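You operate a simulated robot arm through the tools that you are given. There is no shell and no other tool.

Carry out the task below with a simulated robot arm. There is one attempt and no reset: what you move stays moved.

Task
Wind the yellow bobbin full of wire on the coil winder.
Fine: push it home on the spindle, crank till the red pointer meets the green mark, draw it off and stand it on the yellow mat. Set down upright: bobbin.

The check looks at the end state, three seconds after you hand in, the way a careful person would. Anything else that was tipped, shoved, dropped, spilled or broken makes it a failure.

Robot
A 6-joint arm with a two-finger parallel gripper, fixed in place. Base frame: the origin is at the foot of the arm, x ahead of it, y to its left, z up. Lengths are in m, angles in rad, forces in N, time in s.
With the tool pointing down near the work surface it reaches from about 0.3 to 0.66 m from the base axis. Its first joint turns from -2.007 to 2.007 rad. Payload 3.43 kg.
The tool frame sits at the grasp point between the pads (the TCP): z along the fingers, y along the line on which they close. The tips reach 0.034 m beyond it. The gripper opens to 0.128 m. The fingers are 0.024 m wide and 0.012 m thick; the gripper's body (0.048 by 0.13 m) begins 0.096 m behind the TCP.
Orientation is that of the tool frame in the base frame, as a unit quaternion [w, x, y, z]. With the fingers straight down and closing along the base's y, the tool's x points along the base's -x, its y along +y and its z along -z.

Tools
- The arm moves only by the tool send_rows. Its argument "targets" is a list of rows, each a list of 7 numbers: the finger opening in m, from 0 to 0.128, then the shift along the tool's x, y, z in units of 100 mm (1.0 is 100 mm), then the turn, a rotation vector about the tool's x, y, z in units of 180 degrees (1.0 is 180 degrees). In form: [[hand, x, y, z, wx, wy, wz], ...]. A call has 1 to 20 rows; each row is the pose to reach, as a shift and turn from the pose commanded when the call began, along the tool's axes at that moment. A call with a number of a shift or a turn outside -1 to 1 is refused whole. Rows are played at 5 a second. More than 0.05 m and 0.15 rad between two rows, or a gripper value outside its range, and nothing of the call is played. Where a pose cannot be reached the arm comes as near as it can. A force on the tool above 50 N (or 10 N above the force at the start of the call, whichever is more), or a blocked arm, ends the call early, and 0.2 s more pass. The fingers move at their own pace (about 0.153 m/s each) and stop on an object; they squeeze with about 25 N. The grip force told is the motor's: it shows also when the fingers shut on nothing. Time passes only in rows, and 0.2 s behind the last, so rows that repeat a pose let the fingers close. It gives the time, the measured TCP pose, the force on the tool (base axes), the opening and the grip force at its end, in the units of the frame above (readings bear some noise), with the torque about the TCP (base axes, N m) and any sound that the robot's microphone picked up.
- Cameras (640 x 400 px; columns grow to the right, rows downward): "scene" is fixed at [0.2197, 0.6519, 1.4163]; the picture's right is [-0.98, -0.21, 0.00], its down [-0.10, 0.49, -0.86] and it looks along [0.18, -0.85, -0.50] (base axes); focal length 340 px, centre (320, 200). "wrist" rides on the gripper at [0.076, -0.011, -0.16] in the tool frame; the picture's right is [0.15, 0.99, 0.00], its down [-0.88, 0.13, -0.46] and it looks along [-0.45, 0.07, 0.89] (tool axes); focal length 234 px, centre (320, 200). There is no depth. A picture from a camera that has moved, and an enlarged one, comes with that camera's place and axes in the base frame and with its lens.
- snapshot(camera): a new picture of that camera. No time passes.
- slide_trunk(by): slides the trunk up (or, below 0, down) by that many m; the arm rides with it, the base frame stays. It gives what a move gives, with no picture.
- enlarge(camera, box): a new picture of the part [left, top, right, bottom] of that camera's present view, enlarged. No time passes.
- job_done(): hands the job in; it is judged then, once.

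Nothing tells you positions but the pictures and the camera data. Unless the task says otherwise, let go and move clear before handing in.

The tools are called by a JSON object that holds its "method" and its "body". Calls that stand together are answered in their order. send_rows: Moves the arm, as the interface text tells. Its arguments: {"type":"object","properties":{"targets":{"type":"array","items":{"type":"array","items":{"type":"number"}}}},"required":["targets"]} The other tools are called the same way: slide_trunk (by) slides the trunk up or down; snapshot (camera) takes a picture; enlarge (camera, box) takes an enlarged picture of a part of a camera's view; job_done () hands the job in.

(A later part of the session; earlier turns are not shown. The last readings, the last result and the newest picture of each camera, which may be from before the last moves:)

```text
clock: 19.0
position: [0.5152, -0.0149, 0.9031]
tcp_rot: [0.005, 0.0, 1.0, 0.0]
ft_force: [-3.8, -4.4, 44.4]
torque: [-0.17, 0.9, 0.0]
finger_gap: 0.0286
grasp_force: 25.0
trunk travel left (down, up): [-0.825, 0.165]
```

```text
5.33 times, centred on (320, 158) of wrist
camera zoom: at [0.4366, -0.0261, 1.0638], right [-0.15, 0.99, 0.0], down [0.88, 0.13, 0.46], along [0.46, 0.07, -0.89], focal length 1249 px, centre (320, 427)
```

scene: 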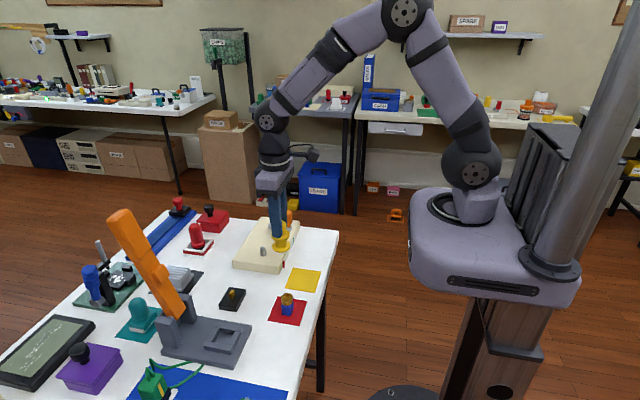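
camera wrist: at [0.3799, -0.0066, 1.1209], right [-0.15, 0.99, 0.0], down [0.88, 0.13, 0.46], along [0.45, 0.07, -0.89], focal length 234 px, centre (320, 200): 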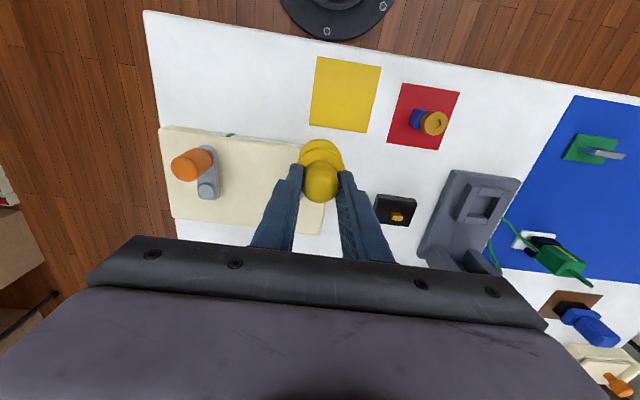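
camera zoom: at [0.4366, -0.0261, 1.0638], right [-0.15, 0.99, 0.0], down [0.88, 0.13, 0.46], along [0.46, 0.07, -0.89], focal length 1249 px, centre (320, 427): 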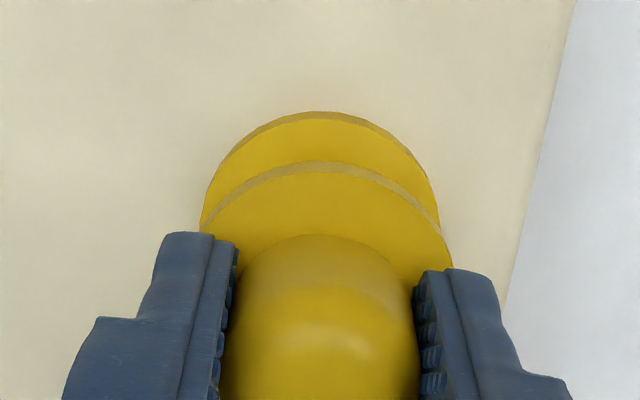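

The tips now bear on the flange at 44 N and the bobbin hasn't moved, so it is home. I'll unload, open the fingers, and rise clear.

{"method": "send_rows", "body": {"targets": [[0.0, 0, 0, -0.02, 0, 0, 0], [0.0, 0, 0, -0.04, 0, 0, 0], [0.03, 0, 0, -0.04, 0, 0, 0], [0.07, 0, 0, -0.04, 0, 0, 0], [0.08, 0, 0, -0.04, 0, 0, 0], [0.08, 0, 0, -0.2, 0, 0, 0], [0.08, 0, 0, -0.5, 0, 0, 0], [0.08, 0, 0, -0.9, 0, 0, 0], [0.08, 0, 0, -0.9, 0, 0, 0]]}}

{"method": "enlarge", "body": {"camera": "scene", "box": [232, 205, 302, 275]}}

{"method": "snapshot", "body": {"camera": "wrist"}}

```text
clock: 21.0
position: [0.5166, -0.0145, 0.989]
tcp_rot: [-0.001, 0.0, 1.0, 0.0]
ft_force: [0.3, -0.1, -0.4]
torque: [-0.01, 0.01, 0.02]
finger_gap: 0.0803
grasp_force: 0.2
trunk travel left (down, up): [-0.825, 0.165]
```

```text
5.71 times, centred on (267, 240) of scene
camera zoom: at [0.2197, 0.6519, 1.4163], right [-0.98, -0.21, 0.0], down [-0.1, 0.49, -0.86], along [0.18, -0.85, -0.5], focal length 1942 px, centre (623, -29)
```

zoom: 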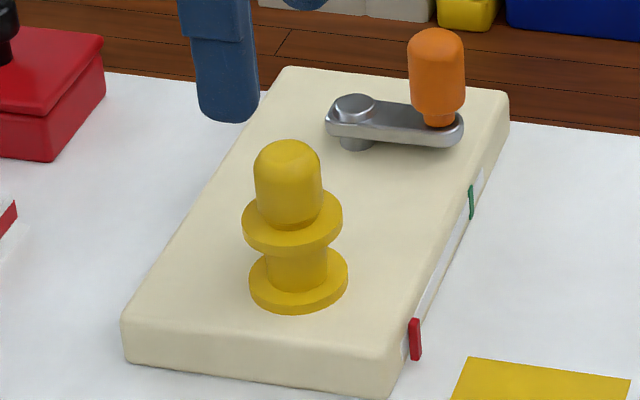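

```text
taken
camera wrist: at [0.4406, -0.0261, 1.1498], right [-0.15, 0.99, 0.0], down [0.88, 0.13, 0.46], along [0.45, 0.07, -0.89], focal length 234 px, centre (320, 200)
```

wrist: 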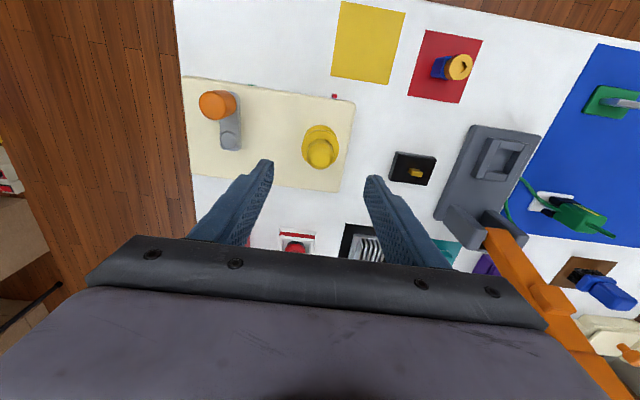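

The bobbin is seated and the box hasn't moved. Next I'll hover over the crank to measure the knob and pivot accurately.

{"method": "send_rows", "body": {"targets": [[0.08, 0.1, -0.3, 0, 0, 0, 0], [0.08, 0.2, -0.6, 0, 0, 0, 0], [0.08, 0.35, -1.0, 0, 0, 0, 0], [0.08, 0.35, -1.0, 0, 0, 0, 0], [0.08, 0.35, -1.0, 0, 0, 0, 0]]}}

{"method": "snapshot", "body": {"camera": "wrist"}}

{"method": "enlarge", "body": {"camera": "wrist", "box": [220, 90, 420, 215]}}

{"method": "enlarge", "body": {"camera": "scene", "box": [255, 200, 305, 240]}}

```text
clock: 22.2
position: [0.4829, -0.1134, 0.9899]
tcp_rot: [0.0, 0.0, 1.0, 0.0]
ft_force: [0.3, 0.3, 1.0]
torque: [0.02, 0.0, 0.0]
finger_gap: 0.0801
grasp_force: 0.0
trunk travel left (down, up): [-0.825, 0.165]
```

```text
taken
camera wrist: at [0.4065, -0.1255, 1.1508], right [-0.15, 0.99, 0.0], down [0.88, 0.13, 0.46], along [0.45, 0.07, -0.89], focal length 234 px, centre (320, 200)
```

wrist: 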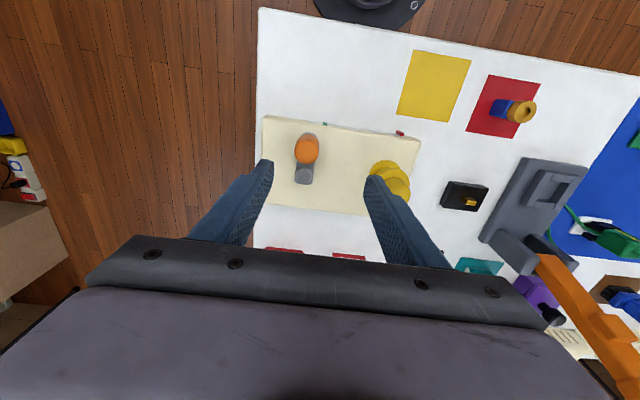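

```text
3.20 times, centred on (320, 152) of wrist
camera zoom: at [0.4065, -0.1255, 1.1508], right [-0.15, 0.99, 0.0], down [0.88, 0.13, 0.46], along [0.45, 0.07, -0.89], focal length 749 px, centre (320, 352)
```

zoom: 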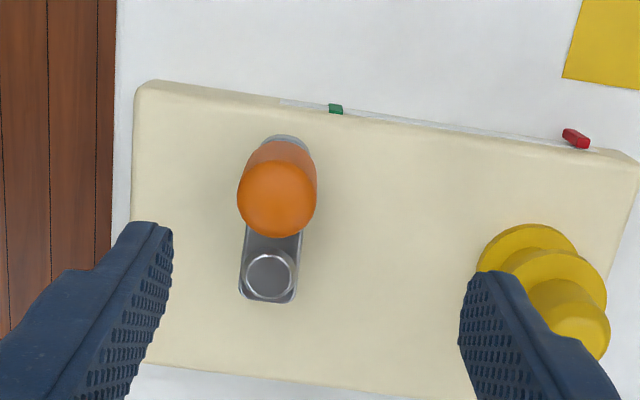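

```text
10.00 times, centred on (280, 220) of scene
camera zoom: at [0.2197, 0.6519, 1.4163], right [-0.98, -0.21, 0.0], down [-0.1, 0.49, -0.86], along [0.18, -0.85, -0.5], focal length 3399 px, centre (720, 0)
```

zoom: 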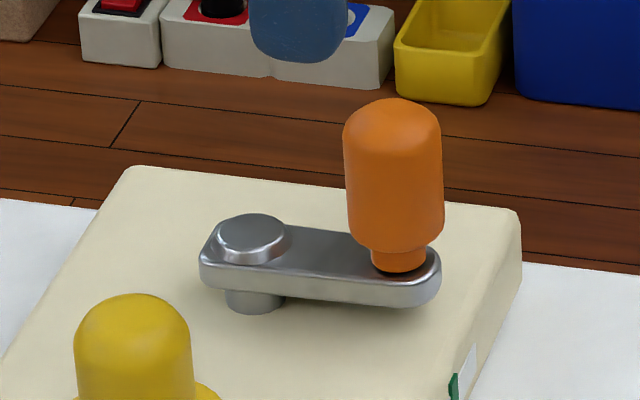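

The knob axis is at about (0.480, -0.130), the pivot at (0.524, -0.129), radius about 44 mm, knob body z 0.866–0.905. I'll centre over the knob, descend, and close on it.

{"method": "send_rows", "body": {"targets": [[0.08, 0.02, -0.155, 0, 0, 0, 0], [0.08, 0.02, -0.155, 0.3, 0, 0, 0], [0.06, 0.02, -0.155, 0.6, 0, 0, 0], [0.06, 0.02, -0.155, 0.9, 0, 0, 0], [0.06, 0.02, -0.155, 0.9, 0, 0, 0]]}}

{"method": "enlarge", "body": {"camera": "wrist", "box": [220, 90, 420, 215]}}

{"method": "enlarge", "body": {"camera": "scene", "box": [245, 200, 305, 240]}}

```text
clock: 23.4
position: [0.479, -0.1283, 0.8988]
tcp_rot: [0.0, 0.0, 1.0, 0.0]
ft_force: [0.2, 0.1, -0.4]
torque: [0.01, 0.03, -0.01]
finger_gap: 0.06
grasp_force: 0.2
trunk travel left (down, up): [-0.825, 0.165]
```

```text
3.20 times, centred on (320, 152) of wrist
camera zoom: at [0.4023, -0.1397, 1.0604], right [-0.15, 0.99, 0.0], down [0.88, 0.13, 0.46], along [0.45, 0.07, -0.89], focal length 749 px, centre (320, 352)
```

zoom: 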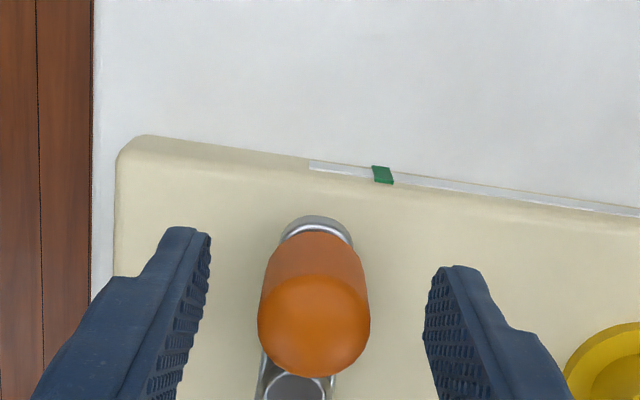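

```text
10.00 times, centred on (275, 220) of scene
camera zoom: at [0.2197, 0.6519, 1.4163], right [-0.98, -0.21, 0.0], down [-0.1, 0.49, -0.86], along [0.18, -0.85, -0.5], focal length 3399 px, centre (770, 0)
```

zoom: 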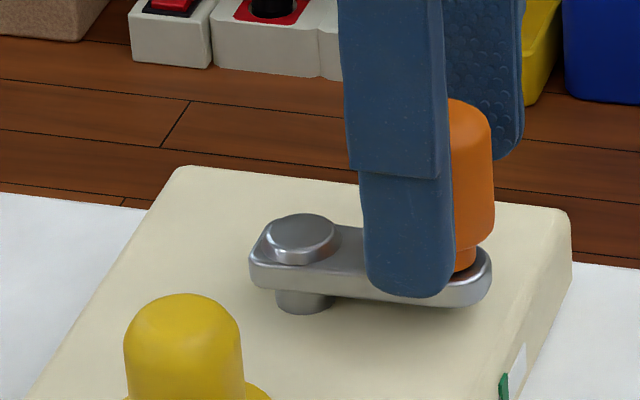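

The knob sits centred between the fingers. I'll close on it and see how the forces settle.

{"method": "send_rows", "body": {"targets": [[0.035, 0, 0, 0, 0, 0, 0], [0.0, 0, 0, 0, 0, 0, 0], [0.0, 0, 0, 0, 0, 0, 0], [0.0, 0, 0, 0, 0, 0, 0]]}}

{"method": "enlarge", "body": {"camera": "wrist", "box": [220, 90, 420, 215]}}

```text
clock: 24.4
position: [0.4782, -0.1294, 0.8998]
tcp_rot: [0.001, -0.001, 1.0, 0.0]
ft_force: [-1.6, -8.8, -4.5]
torque: [-0.36, -0.54, 0.01]
finger_gap: 0.0275
grasp_force: 44.9
trunk travel left (down, up): [-0.825, 0.165]
```

```text
3.20 times, centred on (320, 152) of wrist
camera zoom: at [0.4026, -0.1411, 1.0603], right [-0.15, 0.99, 0.0], down [0.88, 0.13, 0.46], along [0.45, 0.07, -0.89], focal length 749 px, centre (320, 352)
```

zoom: 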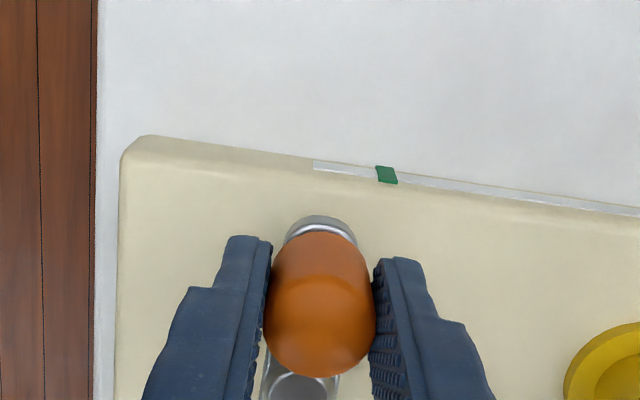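

The grip is on with a slight side load, so the crank has some friction. I'll try about 20° clockwise as seen from above (towards +y) and watch the pointer and forces.

{"method": "send_rows", "body": {"targets": [[0.0, -0.002, 0.038, 0, 0, 0, 0], [0.0, -0.007, 0.076, 0, 0, 0, 0], [0.0, -0.015, 0.113, 0, 0, 0, 0], [0.0, -0.026, 0.149, 0, 0, 0, 0], [0.0, -0.026, 0.149, 0, 0, 0, 0]]}}

{"method": "enlarge", "body": {"camera": "scene", "box": [232, 205, 302, 275]}}

{"method": "enlarge", "body": {"camera": "wrist", "box": [220, 90, 420, 215]}}

```text
clock: 25.2
position: [0.4783, -0.1291, 0.8992]
tcp_rot: [0.0, 0.0, 1.0, -0.005]
ft_force: [-2.9, -25.9, -5.3]
torque: [0.84, 0.13, -0.03]
finger_gap: 0.0277
grasp_force: 44.8
trunk travel left (down, up): [-0.825, 0.165]
stopped in row 4: the force on the tool passed its limit at 52 N (the readings are from after the stop); the commanded pose is now the measured one
```

```text
5.71 times, centred on (267, 240) of scene
camera zoom: at [0.2197, 0.6519, 1.4163], right [-0.98, -0.21, 0.0], down [-0.1, 0.49, -0.86], along [0.18, -0.85, -0.5], focal length 1942 px, centre (623, -29)
```

zoom: 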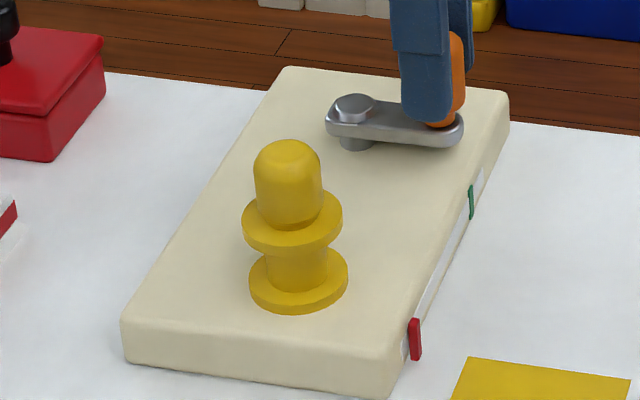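

```text
3.20 times, centred on (320, 152) of wrist
camera zoom: at [0.4028, -0.1388, 1.0604], right [-0.15, 0.99, -0.01], down [0.88, 0.13, 0.45], along [0.45, 0.06, -0.89], focal length 749 px, centre (320, 352)
```

zoom: 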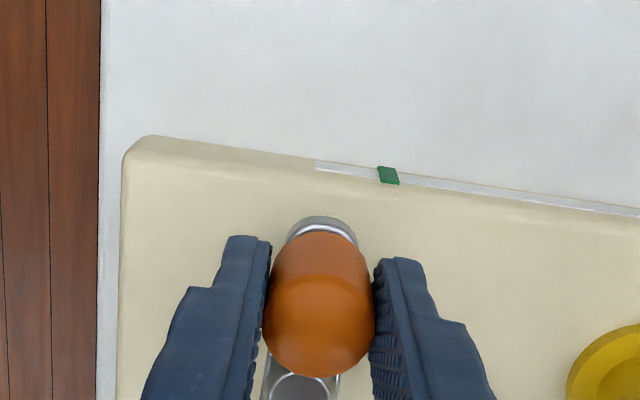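

Clockwise is blocked by a stop: the knob did not move and the box stayed put. I'll try counter-clockwise, towards -y.

{"method": "send_rows", "body": {"targets": [[0.0, -0.002, -0.038, 0, 0, 0, 0], [0.0, -0.007, -0.076, 0, 0, 0, 0], [0.0, -0.015, -0.113, 0, 0, 0, 0], [0.0, -0.026, -0.149, 0, 0, 0, 0], [0.0, -0.026, -0.149, 0, 0, 0, 0]]}}

{"method": "enlarge", "body": {"camera": "scene", "box": [232, 205, 302, 275]}}

{"method": "enlarge", "body": {"camera": "wrist", "box": [220, 90, 420, 215]}}

```text
clock: 26.4
position: [0.4802, -0.1395, 0.8994]
tcp_rot: [-0.003, 0.0, 1.0, -0.004]
ft_force: [-8.4, -1.5, -12.1]
torque: [1.06, -0.19, 0.0]
finger_gap: 0.0276
grasp_force: 44.8
trunk travel left (down, up): [-0.825, 0.165]
```

```text
5.71 times, centred on (267, 240) of scene
camera zoom: at [0.2197, 0.6519, 1.4163], right [-0.98, -0.21, 0.0], down [-0.1, 0.49, -0.86], along [0.18, -0.85, -0.5], focal length 1942 px, centre (623, -29)
```

zoom: 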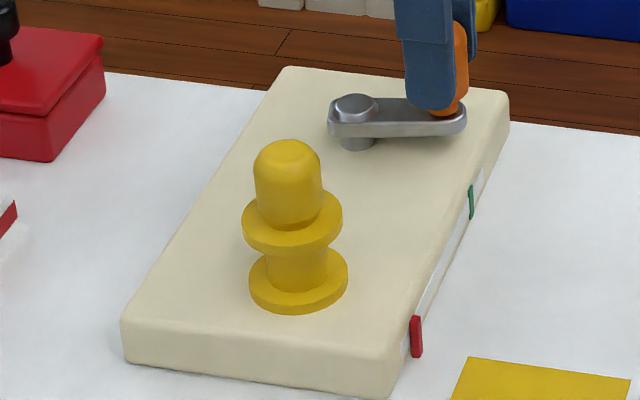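

```text
3.20 times, centred on (320, 152) of wrist
camera zoom: at [0.4047, -0.1497, 1.0609], right [-0.15, 0.99, -0.01], down [0.88, 0.13, 0.45], along [0.45, 0.06, -0.89], focal length 749 px, centre (320, 352)
```

zoom: 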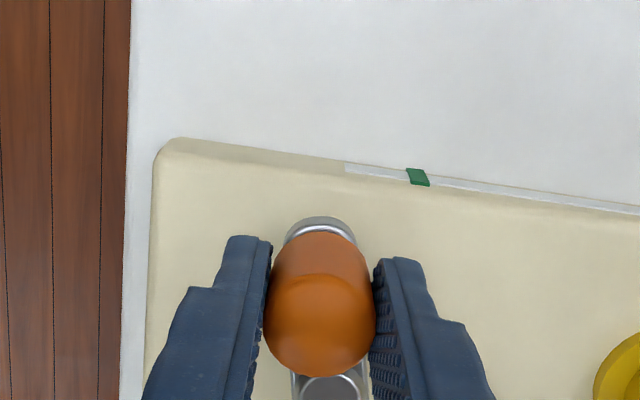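

Counter-clockwise turns the crank and the red pointer edges towards green. I'll continue the arc to about 50° and watch the forces.

{"method": "send_rows", "body": {"targets": [[0.0, -0.0145, -0.0352, 0, 0, 0, 0], [0.0, -0.0321, -0.069, 0, 0, 0, 0], [0.0, -0.0526, -0.1012, 0, 0, 0, 0], [0.0, -0.0758, -0.1314, 0, 0, 0, 0], [0.0, -0.1016, -0.1595, 0, 0, 0, 0], [0.0, -0.1297, -0.1853, 0, 0, 0, 0], [0.0, -0.1297, -0.1853, 0, 0, 0, 0]]}}

{"method": "enlarge", "body": {"camera": "scene", "box": [232, 205, 302, 275]}}

{"method": "enlarge", "body": {"camera": "wrist", "box": [220, 90, 420, 215]}}

```text
clock: 28.0
position: [0.4914, -0.1622, 0.8994]
tcp_rot: [-0.002, -0.001, 1.0, -0.003]
ft_force: [-17.3, -17.9, -17.7]
torque: [0.5, 0.54, -0.04]
finger_gap: 0.0276
grasp_force: 45.0
trunk travel left (down, up): [-0.825, 0.165]
```

```text
5.71 times, centred on (267, 240) of scene
camera zoom: at [0.2197, 0.6519, 1.4163], right [-0.98, -0.21, 0.0], down [-0.1, 0.49, -0.86], along [0.18, -0.85, -0.5], focal length 1942 px, centre (623, -29)
```

zoom: 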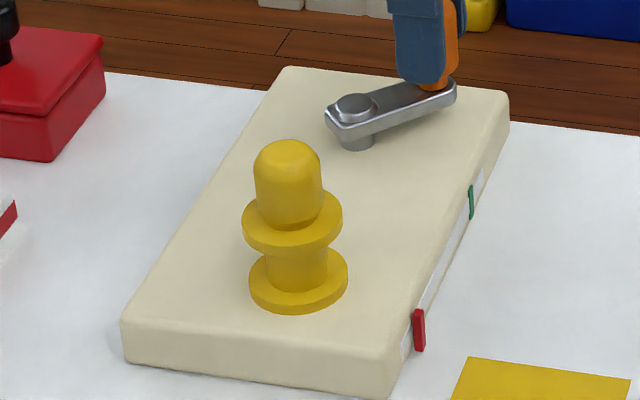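

```text
3.20 times, centred on (320, 152) of wrist
camera zoom: at [0.4165, -0.1715, 1.0609], right [-0.15, 0.99, 0.0], down [0.88, 0.13, 0.45], along [0.45, 0.06, -0.89], focal length 749 px, centre (320, 352)
```

zoom: 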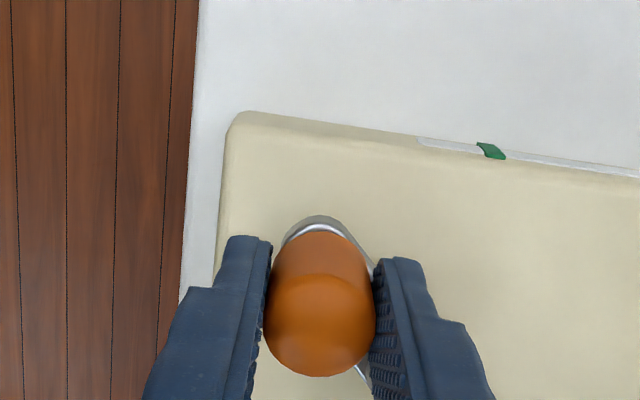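

The side force is almost purely radial and there is little crank friction, so my path radius is slightly off for a fixed grip. I'll loosen the fingers and turn the gripper with the crank, so the pads only push tangentially.

{"method": "send_rows", "body": {"targets": [[0.045, 0, 0, 0, 0, 0, 0], [0.045, 0, 0, 0, 0, 0, 0], [0.045, 0, 0, 0, 0, 0, -0.045], [0.045, 0, 0, 0, 0, 0, -0.09], [0.045, 0, 0, 0, 0, 0, -0.135], [0.045, 0, 0, 0, 0, 0, -0.18], [0.045, 0, 0, 0, 0, 0, -0.225], [0.045, 0, 0, 0, 0, 0, -0.278], [0.045, 0, 0, 0, 0, 0, -0.278]]}}

{"method": "enlarge", "body": {"camera": "wrist", "box": [220, 90, 420, 215]}}

{"method": "enlarge", "body": {"camera": "scene", "box": [232, 205, 302, 275]}}

```text
refused: row 8 steps farther than a row can; nothing moved
```

```text
3.20 times, centred on (320, 152) of wrist
camera zoom: at [0.4165, -0.1715, 1.0609], right [-0.15, 0.99, 0.0], down [0.88, 0.13, 0.45], along [0.45, 0.06, -0.89], focal length 749 px, centre (320, 352)
```

zoom: 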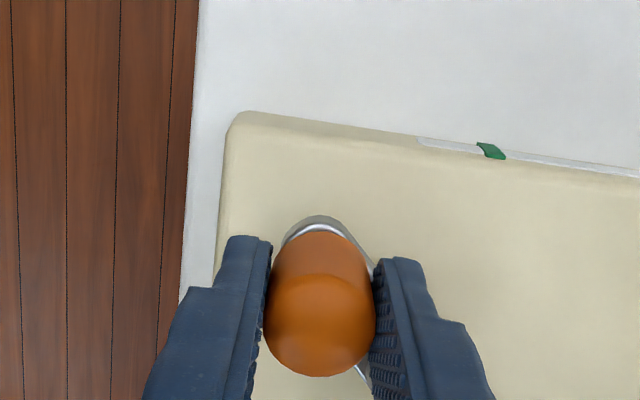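

```text
5.71 times, centred on (267, 240) of scene
camera zoom: at [0.2197, 0.6519, 1.4163], right [-0.98, -0.21, 0.0], down [-0.1, 0.49, -0.86], along [0.18, -0.85, -0.5], focal length 1942 px, centre (623, -29)
```

zoom: 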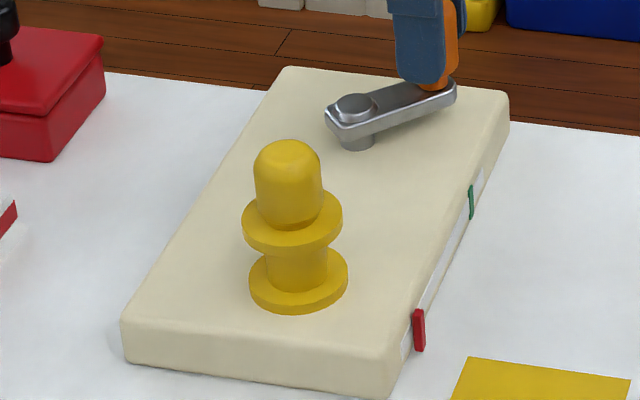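

The last step was too large and nothing moved. I'll resend with steps of at most 0.045.

{"method": "send_rows", "body": {"targets": [[0.045, 0, 0, 0, 0, 0, 0], [0.045, 0, 0, 0, 0, 0, 0], [0.045, 0, 0, 0, 0, 0, -0.04], [0.045, 0, 0, 0, 0, 0, -0.08], [0.045, 0, 0, 0, 0, 0, -0.12], [0.045, 0, 0, 0, 0, 0, -0.16], [0.045, 0, 0, 0, 0, 0, -0.2], [0.045, 0, 0, 0, 0, 0, -0.24], [0.045, 0, 0, 0, 0, 0, -0.278], [0.045, 0, 0, 0, 0, 0, -0.278]]}}

{"method": "snapshot", "body": {"camera": "wrist"}}

{"method": "enlarge", "body": {"camera": "wrist", "box": [220, 90, 420, 215]}}

{"method": "enlarge", "body": {"camera": "scene", "box": [232, 195, 302, 265]}}

```text
clock: 30.2
position: [0.4962, -0.1585, 0.9005]
tcp_rot: [-0.003, -0.424, 0.906, -0.004]
ft_force: [0.0, 0.4, -0.2]
torque: [0.03, -0.01, -0.03]
finger_gap: 0.0451
grasp_force: 0.1
trunk travel left (down, up): [-0.825, 0.165]
```

```text
taken
camera wrist: at [0.4552, -0.2217, 1.0622], right [-0.85, 0.52, 0.0], down [0.46, 0.76, 0.45], along [0.24, 0.38, -0.89], focal length 234 px, centre (320, 200)
```

wrist: 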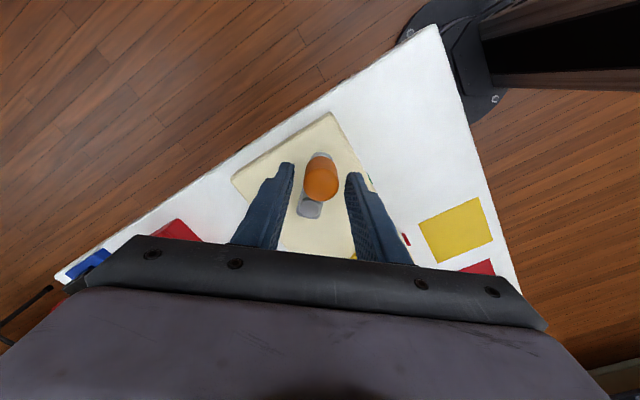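

```text
3.20 times, centred on (320, 152) of wrist
camera zoom: at [0.4552, -0.2217, 1.0622], right [-0.85, 0.52, 0.0], down [0.46, 0.76, 0.45], along [0.24, 0.38, -0.89], focal length 749 px, centre (320, 352)
```

zoom: 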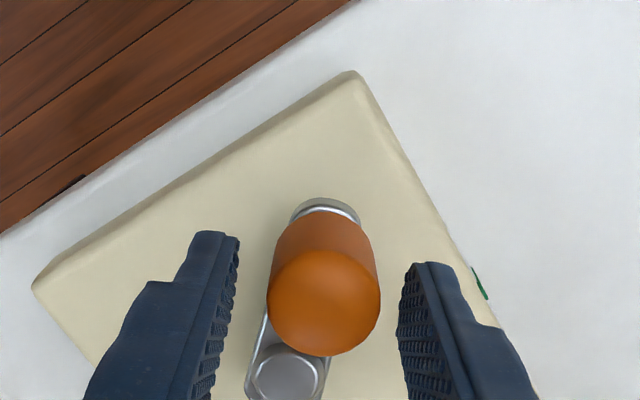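

```text
5.71 times, centred on (267, 230) of scene
camera zoom: at [0.2197, 0.6519, 1.4163], right [-0.98, -0.21, 0.0], down [-0.1, 0.49, -0.86], along [0.18, -0.85, -0.5], focal length 1942 px, centre (623, 29)
```

zoom: 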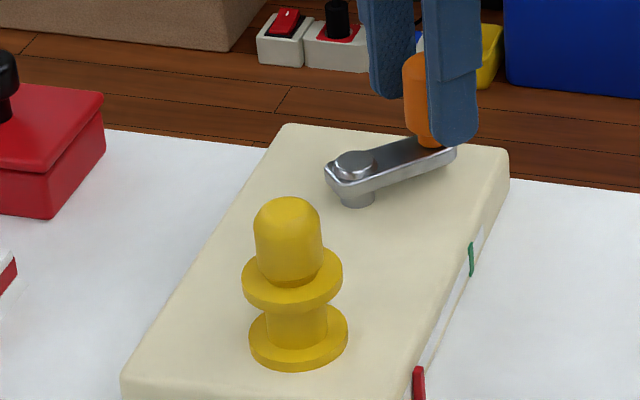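

The gripper now straddles the knob, turned about 50°, with the knob free between the pads. From the wrist view the pivot is near (0.524, -0.1295), r≈43.5 mm and the crank is at about 44°. I'll narrow the gap and sweep 80° with the gripper turning along.

{"method": "send_rows", "body": {"targets": [[0.033, 0.039, -0.039, 0, 0, 0, 0], [0.031, 0.0348, -0.0995, 0, 0, 0, -0.0444], [0.031, 0.0222, -0.1589, 0, 0, 0, -0.0889], [0.031, 0.0014, -0.2159, 0, 0, 0, -0.1333], [0.031, -0.0271, -0.2695, 0, 0, 0, -0.1778], [0.031, -0.0628, -0.3186, 0, 0, 0, -0.2222], [0.031, -0.1049, -0.3623, 0, 0, 0, -0.2667], [0.031, -0.1527, -0.3996, 0, 0, 0, -0.3111], [0.031, -0.2053, -0.43, 0, 0, 0, -0.3556], [0.031, -0.2616, -0.4527, 0, 0, 0, -0.4], [0.031, -0.3205, -0.4674, 0, 0, 0, -0.4444], [0.031, -0.3205, -0.4674, 0, 0, 0, -0.4444]]}}

{"method": "snapshot", "body": {"camera": "scene"}}

{"method": "enlarge", "body": {"camera": "wrist", "box": [220, 90, 420, 215]}}

{"method": "enlarge", "body": {"camera": "scene", "box": [232, 205, 302, 275]}}

```text
clock: 32.8
position: [0.5506, -0.1645, 0.8991]
tcp_rot: [0.004, 0.907, -0.421, 0.002]
ft_force: [-1.1, 0.0, 0.5]
torque: [0.0, -0.02, 0.02]
finger_gap: 0.0315
grasp_force: 0.9
trunk travel left (down, up): [-0.825, 0.165]
```

```text
taken
```

scene: 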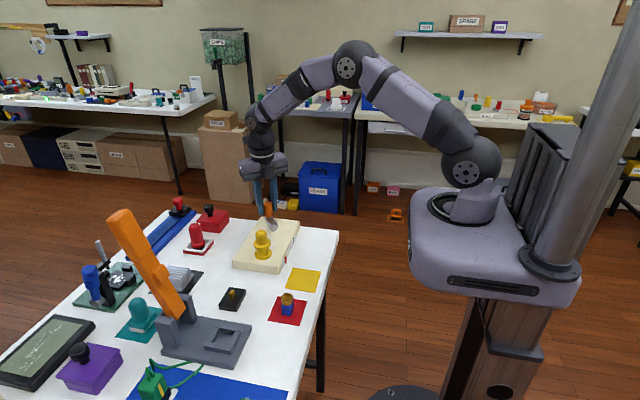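

```text
3.20 times, centred on (320, 152) of wrist
camera zoom: at [0.6088, -0.2129, 1.0613], right [-0.66, -0.75, 0.01], down [-0.67, 0.59, 0.45], along [-0.34, 0.29, -0.89], focal length 749 px, centre (320, 352)
```

zoom: 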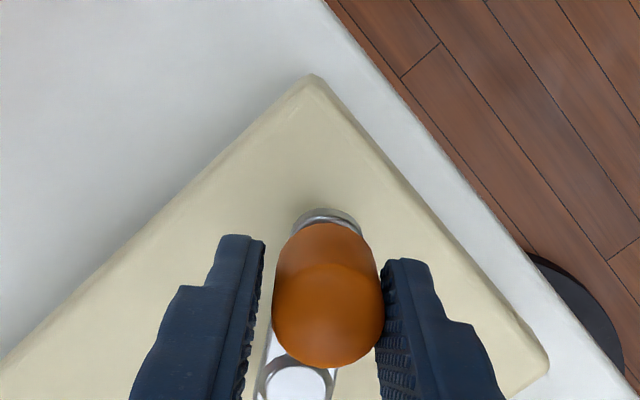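

```text
5.71 times, centred on (267, 240) of scene
camera zoom: at [0.2197, 0.6519, 1.4163], right [-0.98, -0.21, 0.0], down [-0.1, 0.49, -0.86], along [0.18, -0.85, -0.5], focal length 1942 px, centre (623, -29)
```

zoom: 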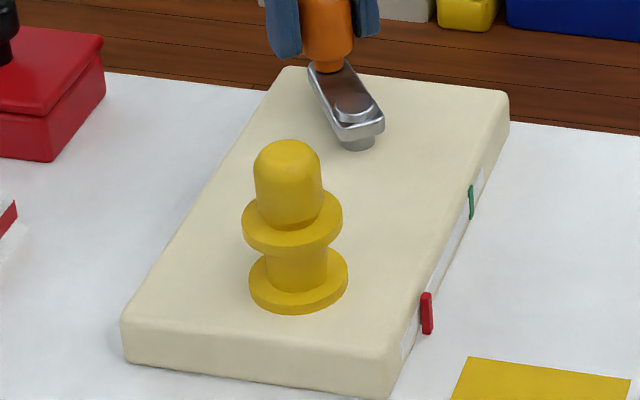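

This works smoothly: the crank is at about 128°, side forces are near zero, and the pointer is moving towards green. It should take roughly two turns in total. I'll continue in the same way.

{"method": "send_rows", "body": {"targets": [[0.031, -0.0042, -0.0605, 0, 0, 0, -0.0444], [0.031, -0.0168, -0.1199, 0, 0, 0, -0.0889], [0.031, -0.0376, -0.1769, 0, 0, 0, -0.1333], [0.031, -0.0661, -0.2305, 0, 0, 0, -0.1778], [0.031, -0.1018, -0.2796, 0, 0, 0, -0.2222], [0.031, -0.1439, -0.3233, 0, 0, 0, -0.2667], [0.031, -0.1917, -0.3606, 0, 0, 0, -0.3111], [0.031, -0.2443, -0.391, 0, 0, 0, -0.3556], [0.031, -0.3006, -0.4137, 0, 0, 0, -0.4], [0.031, -0.3595, -0.4284, 0, 0, 0, -0.4444], [0.031, -0.3595, -0.4284, 0, 0, 0, -0.4444]]}}

{"method": "snapshot", "body": {"camera": "scene"}}

{"method": "enlarge", "body": {"camera": "wrist", "box": [220, 90, 420, 215]}}

{"method": "enlarge", "body": {"camera": "scene", "box": [232, 205, 302, 275]}}

```text
clock: 34.5
position: [0.5483, -0.034, 0.8791]
tcp_rot: [0.072, 0.996, 0.029, 0.052]
ft_force: [11.1, -4.4, -0.2]
torque: [-0.01, -0.07, -0.13]
finger_gap: 0.0284
grasp_force: 0.1
out of reach, approached as far as the arm can: row 4, 5, 6, 7, 8
trunk travel left (down, up): [-0.825, 0.165]
stopped in row 8: the force on the tool passed its limit at 62 N (the readings are from after the stop); the commanded pose is now the measured one
```

```text
taken
```

scene: 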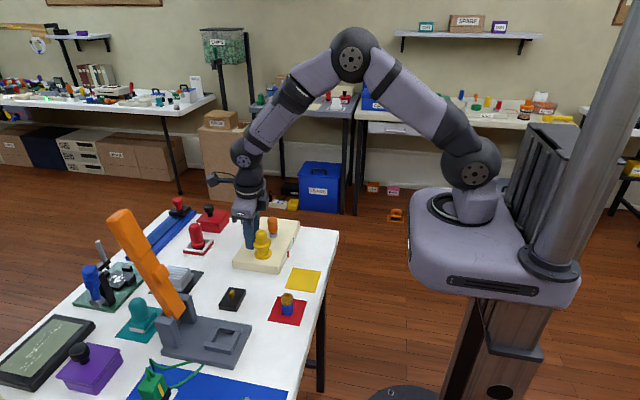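

```text
3.20 times, centred on (320, 152) of wrist
camera zoom: at [0.6054, 0.0051, 1.044], right [0.2, -0.97, 0.16], down [-0.92, -0.12, 0.38], along [-0.35, -0.22, -0.91], focal length 749 px, centre (320, 352)
```

zoom: 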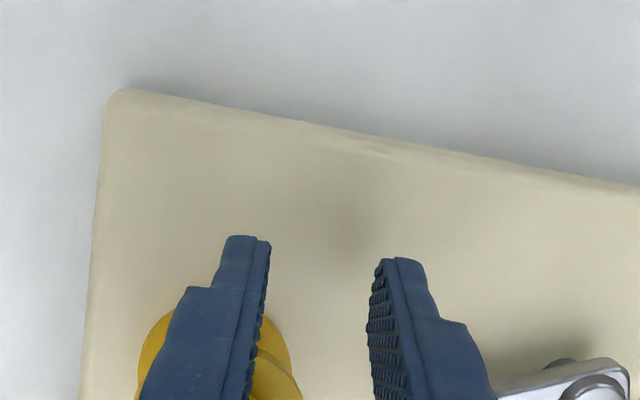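

```text
5.71 times, centred on (267, 240) of scene
camera zoom: at [0.2197, 0.6519, 1.4163], right [-0.98, -0.21, 0.0], down [-0.1, 0.49, -0.86], along [0.18, -0.85, -0.5], focal length 1942 px, centre (623, -29)
```

zoom: 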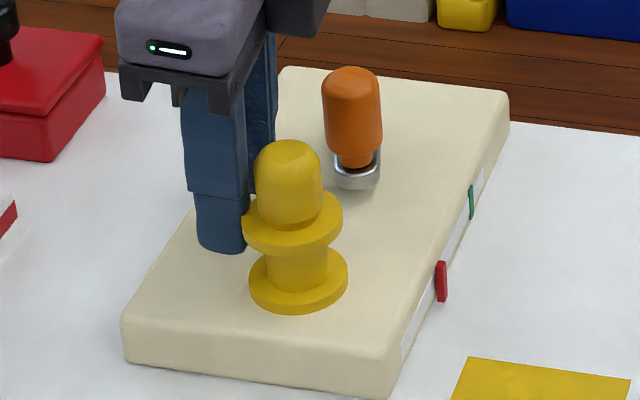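

The wrist ran into a joint limit mid-sweep; the arm swung off the knob and a finger touched the bobbin. The bobbin and box still look in place. Before moving again I'll look closely at the contact.

{"method": "enlarge", "body": {"camera": "scene", "box": [245, 220, 290, 265]}}

{"method": "snapshot", "body": {"camera": "wrist"}}

{"method": "enlarge", "body": {"camera": "wrist", "box": [250, 150, 370, 225]}}

{"method": "enlarge", "body": {"camera": "scene", "box": [205, 165, 305, 245]}}

```text
8.89 times, centred on (268, 242) of scene
camera zoom: at [0.2197, 0.6519, 1.4163], right [-0.98, -0.21, 0.0], down [-0.1, 0.49, -0.86], along [0.18, -0.85, -0.5], focal length 3021 px, centre (787, -178)
```

zoom: 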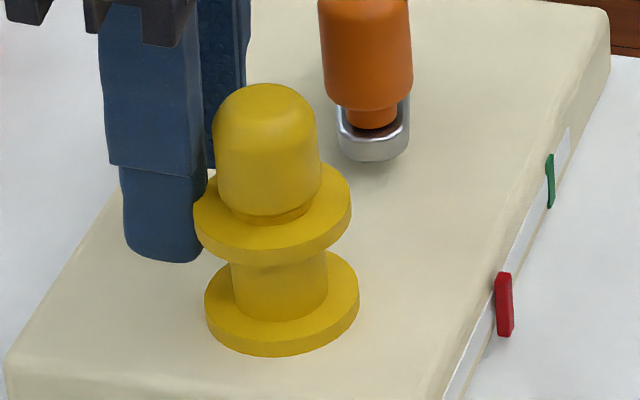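

```text
taken
camera wrist: at [0.6054, 0.0051, 1.044], right [0.2, -0.97, 0.16], down [-0.92, -0.12, 0.38], along [-0.35, -0.22, -0.91], focal length 234 px, centre (320, 200)
```

wrist: 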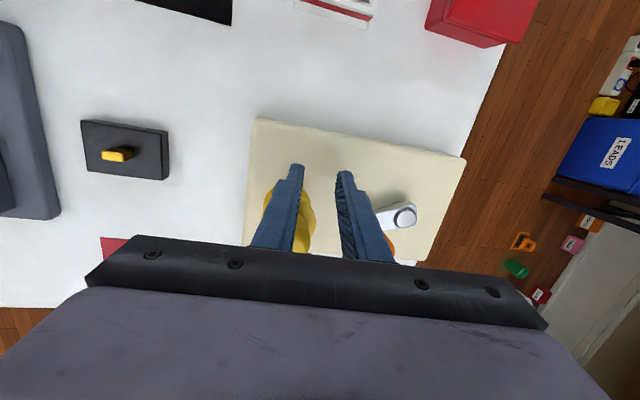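

```text
5.33 times, centred on (310, 188) of wrist
camera zoom: at [0.6054, 0.0051, 1.044], right [0.2, -0.97, 0.16], down [-0.92, -0.12, 0.38], along [-0.35, -0.22, -0.91], focal length 1249 px, centre (373, 267)
```

zoom: 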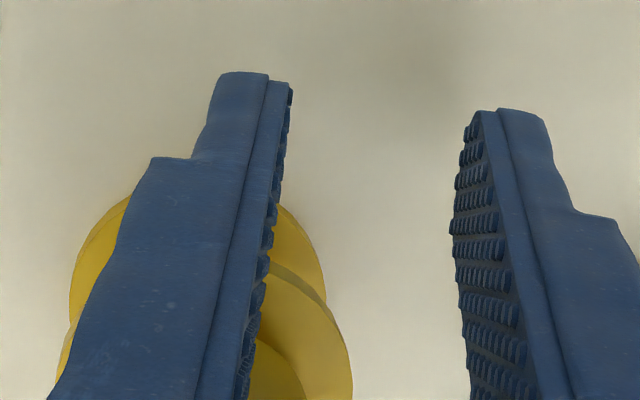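

```text
5.00 times, centred on (255, 205) of scene
camera zoom: at [0.2197, 0.6519, 1.4163], right [-0.98, -0.21, 0.0], down [-0.1, 0.49, -0.86], along [0.18, -0.85, -0.5], focal length 1699 px, centre (645, 175)
```

zoom: 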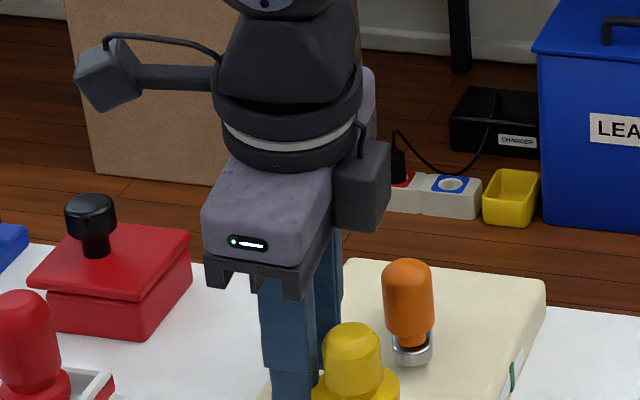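

The finger just touches the +x side of the upper flange, and the bobbin is still upright on the spindle. I'll back off in +x, then rise straight up.

{"method": "send_rows", "body": {"targets": [[0.031, 0.05, 0.003, 0.006, 0, 0, 0], [0.031, 0.1, 0.005, 0.011, 0, 0, 0], [0.031, 0.15, 0.008, 0.016, 0, 0, 0], [0.031, 0.17, 0.035, -0.18, 0, 0, 0], [0.031, 0.2, 0.08, -0.48, 0, 0, 0], [0.031, 0.23, 0.12, -0.78, 0, 0, 0], [0.031, 0.25, 0.15, -0.97, 0, 0, 0], [0.031, 0.25, 0.15, -0.97, 0, 0, 0]]}}

{"method": "snapshot", "body": {"camera": "scene"}}

{"method": "enlarge", "body": {"camera": "scene", "box": [245, 205, 305, 265]}}

```text
clock: 36.3
position: [0.5539, -0.0164, 0.9742]
tcp_rot: [0.08, 0.995, 0.024, 0.05]
ft_force: [0.6, -0.7, 0.4]
torque: [0.01, -0.01, 0.0]
finger_gap: 0.0309
grasp_force: 0.1
out of reach, approached as far as the arm can: row 5, 6, 7, 8
trunk travel left (down, up): [-0.825, 0.165]
```

```text
taken
```

scene: 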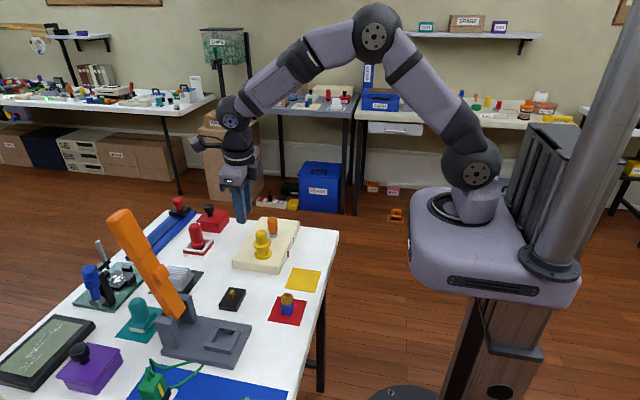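

```text
6.67 times, centred on (275, 235) of scene
camera zoom: at [0.2197, 0.6519, 1.4163], right [-0.98, -0.21, 0.0], down [-0.1, 0.49, -0.86], along [0.18, -0.85, -0.5], focal length 2266 px, centre (620, -33)
```

zoom: 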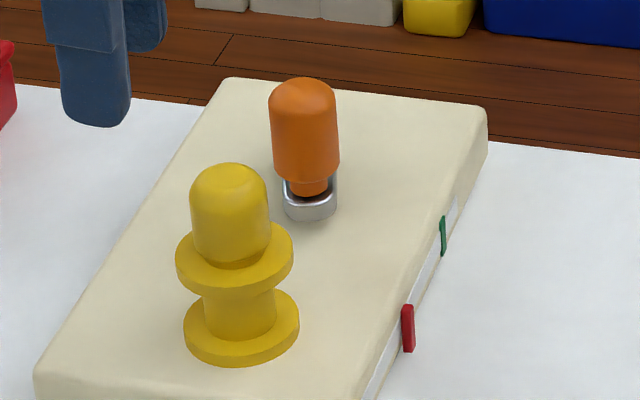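

Everything is clear and undisturbed; the crank is now at about 270° and the pointer is about 40% of the way. I'll unwind the wrist, back upright first, so the next sweep stays away from that joint limit.

{"method": "send_rows", "body": {"targets": [[0.045, 0, 0, 0, 0.0054, -0.008, 0.04], [0.045, 0, 0, 0, 0.0109, -0.016, 0.08], [0.045, 0, 0, 0, 0.0163, -0.024, 0.12], [0.045, 0, 0, 0, 0.0217, -0.0319, 0.16], [0.045, 0, 0, 0, 0.0272, -0.0399, 0.2], [0.045, 0, 0, 0, 0.0326, -0.0479, 0.24], [0.045, 0, 0, 0, 0.0326, -0.0479, 0.24], [0.045, 0, 0, 0, 0.0326, -0.0479, 0.24]]}}

{"method": "snapshot", "body": {"camera": "wrist"}}

```text
clock: 38.1
position: [0.555, -0.016, 0.9731]
tcp_rot: [0.001, 0.94, -0.342, -0.004]
ft_force: [-0.9, -0.2, 0.0]
torque: [0.0, 0.01, 0.03]
finger_gap: 0.0451
grasp_force: 0.1
trunk travel left (down, up): [-0.825, 0.165]
```

```text
taken
camera wrist: at [0.6207, -0.0563, 1.1332], right [-0.52, -0.85, 0.0], down [-0.75, 0.47, 0.46], along [-0.4, 0.24, -0.89], focal length 234 px, centre (320, 200)
```

wrist: 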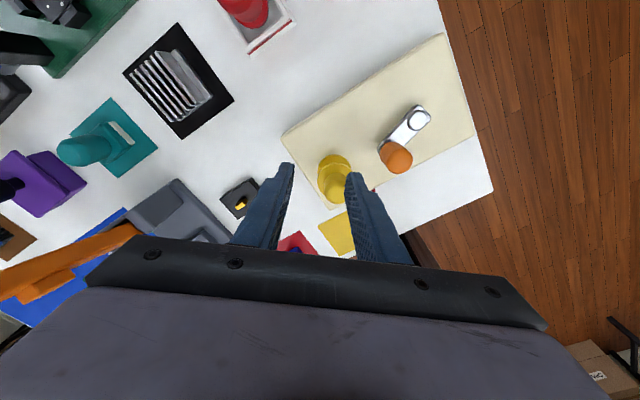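

Upright again. Now I'll unwind the wrist clockwise by 160° while staying clear above everything.

{"method": "send_rows", "body": {"targets": [[0.045, 0, 0, -0.1, 0, 0, 0.0444], [0.045, 0, 0, -0.2, 0, 0, 0.0889], [0.045, 0, 0, -0.2, 0, 0, 0.1333], [0.045, 0, 0, -0.2, 0, 0, 0.1778], [0.045, 0, 0, -0.2, 0, 0, 0.2222], [0.045, 0, 0, -0.2, 0, 0, 0.2667], [0.045, 0, 0, -0.2, 0, 0, 0.3111], [0.045, 0, 0, -0.2, 0, 0, 0.3556], [0.045, 0, 0, -0.2, 0, 0, 0.4], [0.045, 0, 0, -0.2, 0, 0, 0.4444], [0.045, 0, 0, -0.2, 0, 0, 0.4889], [0.045, 0, 0, -0.2, 0, 0, 0.5333], [0.045, 0, 0, -0.2, 0, 0, 0.5778], [0.045, 0, 0, -0.2, 0, 0, 0.6222], [0.045, 0, 0, -0.2, 0, 0, 0.6667], [0.045, 0, 0, -0.2, 0, 0, 0.7111], [0.045, 0, 0, -0.2, 0, 0, 0.7556], [0.045, 0, 0, -0.2, 0, 0, 0.8], [0.045, 0, 0, -0.2, 0, 0, 0.8444], [0.045, 0, 0, -0.2, 0, 0, 0.8889]]}}

```text
clock: 42.3
position: [0.5559, -0.0163, 0.9935]
tcp_rot: [-0.004, 0.175, 0.985, 0.0]
ft_force: [0.2, -0.2, -0.2]
torque: [0.0, 0.02, 0.02]
finger_gap: 0.045
grasp_force: 0.0
trunk travel left (down, up): [-0.825, 0.165]
```

{"method": "send_rows", "body": {"targets": [[0.045, 0.007, -0.085, 0, -0.0002, -0.0002, 0.0432], [0.045, 0.014, -0.17, 0, -0.0004, -0.0004, 0.0864], [0.045, 0.02, -0.256, 0, -0.0006, -0.0006, 0.1296], [0.045, 0.027, -0.341, 0, -0.0008, -0.0008, 0.1729], [0.045, 0.034, -0.426, 0, -0.0011, -0.0011, 0.2161], [0.045, 0.041, -0.511, 0, -0.0013, -0.0013, 0.2593], [0.045, 0.047, -0.597, 0, -0.0015, -0.0015, 0.3025], [0.045, 0.054, -0.682, 0, -0.0017, -0.0017, 0.3457], [0.045, 0.061, -0.767, 0, -0.0019, -0.0019, 0.3889], [0.045, 0.061, -0.767, 0, -0.0019, -0.0019, 0.3889]]}}

{"method": "snapshot", "body": {"camera": "wrist"}}

{"method": "enlarge", "body": {"camera": "wrist", "box": [220, 90, 420, 215]}}

{"method": "enlarge", "body": {"camera": "scene", "box": [225, 195, 305, 265]}}

```text
clock: 44.5
position: [0.5237, -0.0846, 0.9937]
tcp_rot: [0.001, 0.707, 0.707, -0.001]
ft_force: [-0.6, 0.5, -1.0]
torque: [0.02, -0.01, 0.0]
finger_gap: 0.0453
grasp_force: 0.1
trunk travel left (down, up): [-0.825, 0.165]
```

```text
taken
camera wrist: at [0.5129, -0.0093, 1.1546], right [0.99, 0.15, 0.0], down [0.13, -0.88, 0.46], along [0.07, -0.45, -0.89], focal length 234 px, centre (320, 200)
```

wrist: 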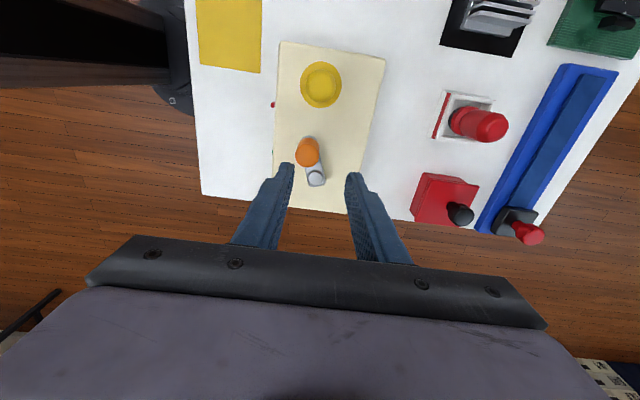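

```text
3.20 times, centred on (320, 152) of wrist
camera zoom: at [0.5129, -0.0093, 1.1546], right [0.99, 0.15, 0.0], down [0.13, -0.88, 0.46], along [0.07, -0.45, -0.89], focal length 749 px, centre (320, 352)
```

zoom: 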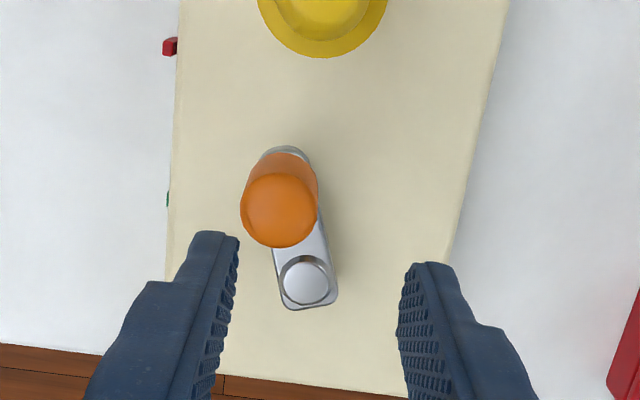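

```text
5.71 times, centred on (265, 230) of scene
camera zoom: at [0.2197, 0.6519, 1.4163], right [-0.98, -0.21, 0.0], down [-0.1, 0.49, -0.86], along [0.18, -0.85, -0.5], focal length 1942 px, centre (634, 29)
```

zoom: 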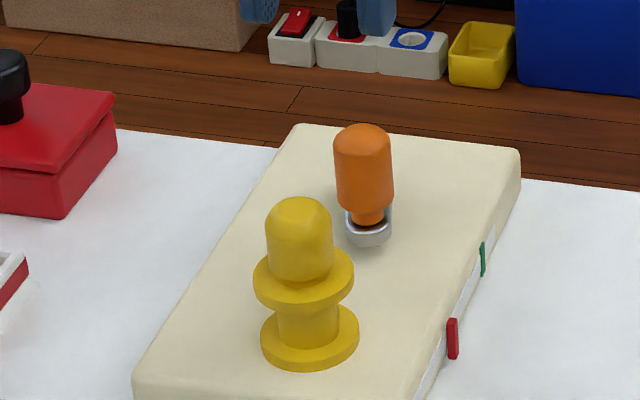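

The tool is upright and the crank reads about 290° (knob slightly ahead of the gripper axis). I'll align with it, descend around the knob, and check.

{"method": "send_rows", "body": {"targets": [[0.045, -0.009, -0.047, 0, 0, 0, -0.037], [0.045, -0.017, -0.094, 0, 0, 0, -0.074], [0.045, -0.025, -0.141, 0, 0, 0, -0.1111], [0.045, -0.025, -0.141, 0.3, 0, 0, -0.1111], [0.045, -0.025, -0.141, 0.6, 0, 0, -0.1111], [0.045, -0.025, -0.141, 0.93, 0, 0, -0.1111], [0.045, -0.025, -0.141, 0.93, 0, 0, -0.1111]]}}

{"method": "enlarge", "body": {"camera": "wrist", "box": [220, 90, 420, 215]}}

{"method": "enlarge", "body": {"camera": "scene", "box": [225, 195, 305, 265]}}

```text
clock: 46.1
position: [0.5098, -0.0891, 0.9009]
tcp_rot: [0.0, 0.573, 0.82, 0.0]
ft_force: [-1.0, -0.2, -0.7]
torque: [0.01, 0.0, 0.02]
finger_gap: 0.0453
grasp_force: 0.0
trunk travel left (down, up): [-0.825, 0.165]
```

```text
3.20 times, centred on (320, 152) of wrist
camera zoom: at [0.4715, -0.0205, 1.0617], right [0.88, 0.48, 0.0], down [0.42, -0.78, 0.46], along [0.22, -0.4, -0.89], focal length 749 px, centre (320, 352)
```

zoom: 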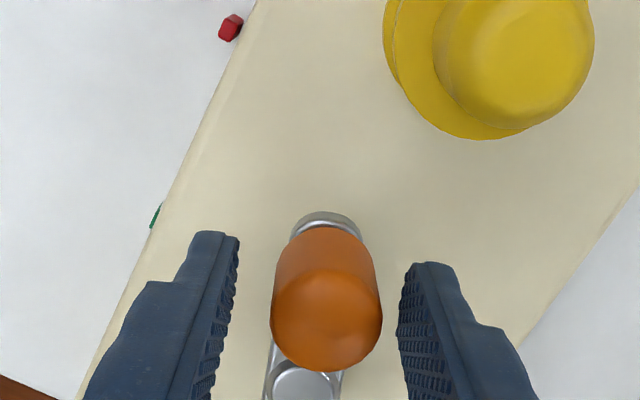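

```text
5.71 times, centred on (265, 230) of scene
camera zoom: at [0.2197, 0.6519, 1.4163], right [-0.98, -0.21, 0.0], down [-0.1, 0.49, -0.86], along [0.18, -0.85, -0.5], focal length 1942 px, centre (634, 29)
```

zoom: 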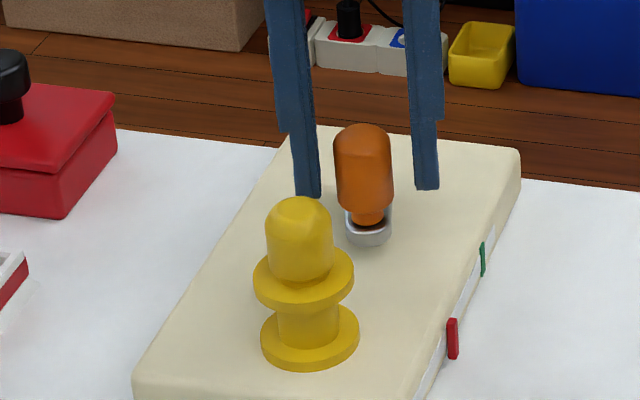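

The knob is centred between the pads. I'll narrow the gap and sweep another 104° counter-clockwise, still within the good wrist range.

{"method": "send_rows", "body": {"targets": [[0.033, 0, 0, 0, 0, 0, 0], [0.031, -0.0042, -0.0605, 0, 0, 0, -0.0444], [0.031, -0.0168, -0.1199, 0, 0, 0, -0.0889], [0.031, -0.0376, -0.1769, 0, 0, 0, -0.1333], [0.031, -0.0661, -0.2305, 0, 0, 0, -0.1778], [0.031, -0.1018, -0.2796, 0, 0, 0, -0.2222], [0.031, -0.1439, -0.3233, 0, 0, 0, -0.2667], [0.031, -0.1917, -0.3606, 0, 0, 0, -0.3111], [0.031, -0.2443, -0.391, 0, 0, 0, -0.3556], [0.031, -0.3006, -0.4137, 0, 0, 0, -0.4], [0.031, -0.3595, -0.4284, 0, 0, 0, -0.4444], [0.031, -0.4198, -0.4347, 0, 0, 0, -0.4889], [0.031, -0.4805, -0.4326, 0, 0, 0, -0.5333], [0.031, -0.5402, -0.4221, 0, 0, 0, -0.5778], [0.031, -0.5402, -0.4221, 0, 0, 0, -0.5778]]}}

{"method": "enlarge", "body": {"camera": "wrist", "box": [220, 90, 420, 215]}}

{"method": "enlarge", "body": {"camera": "scene", "box": [225, 195, 305, 265]}}

```text
clock: 49.3
position: [0.4896, -0.1542, 0.9007]
tcp_rot: [0.0, -0.293, 0.956, -0.001]
ft_force: [-0.1, 0.3, 1.2]
torque: [0.03, 0.03, 0.0]
finger_gap: 0.0313
grasp_force: 0.4
trunk travel left (down, up): [-0.825, 0.165]
```

```text
3.20 times, centred on (320, 152) of wrist
camera zoom: at [0.4312, -0.2058, 1.0614], right [-0.68, 0.74, 0.0], down [0.66, 0.6, 0.46], along [0.34, 0.31, -0.89], focal length 749 px, centre (320, 352)
```

zoom: 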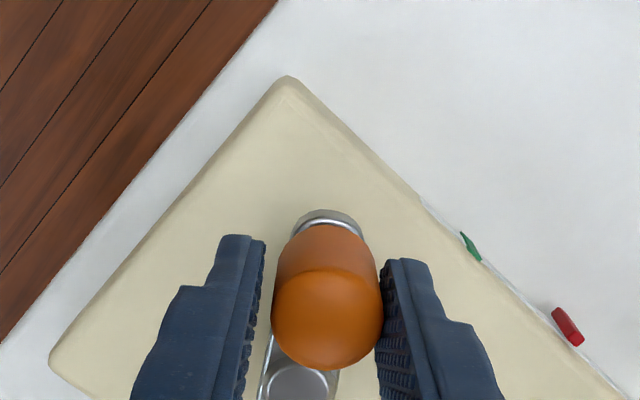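

```text
5.71 times, centred on (265, 230) of scene
camera zoom: at [0.2197, 0.6519, 1.4163], right [-0.98, -0.21, 0.0], down [-0.1, 0.49, -0.86], along [0.18, -0.85, -0.5], focal length 1942 px, centre (634, 29)
```

zoom: 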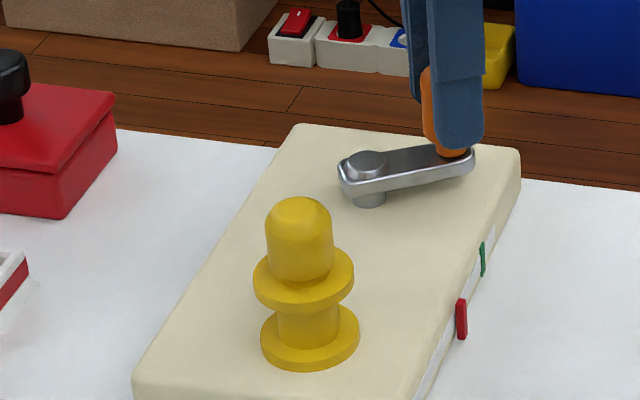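

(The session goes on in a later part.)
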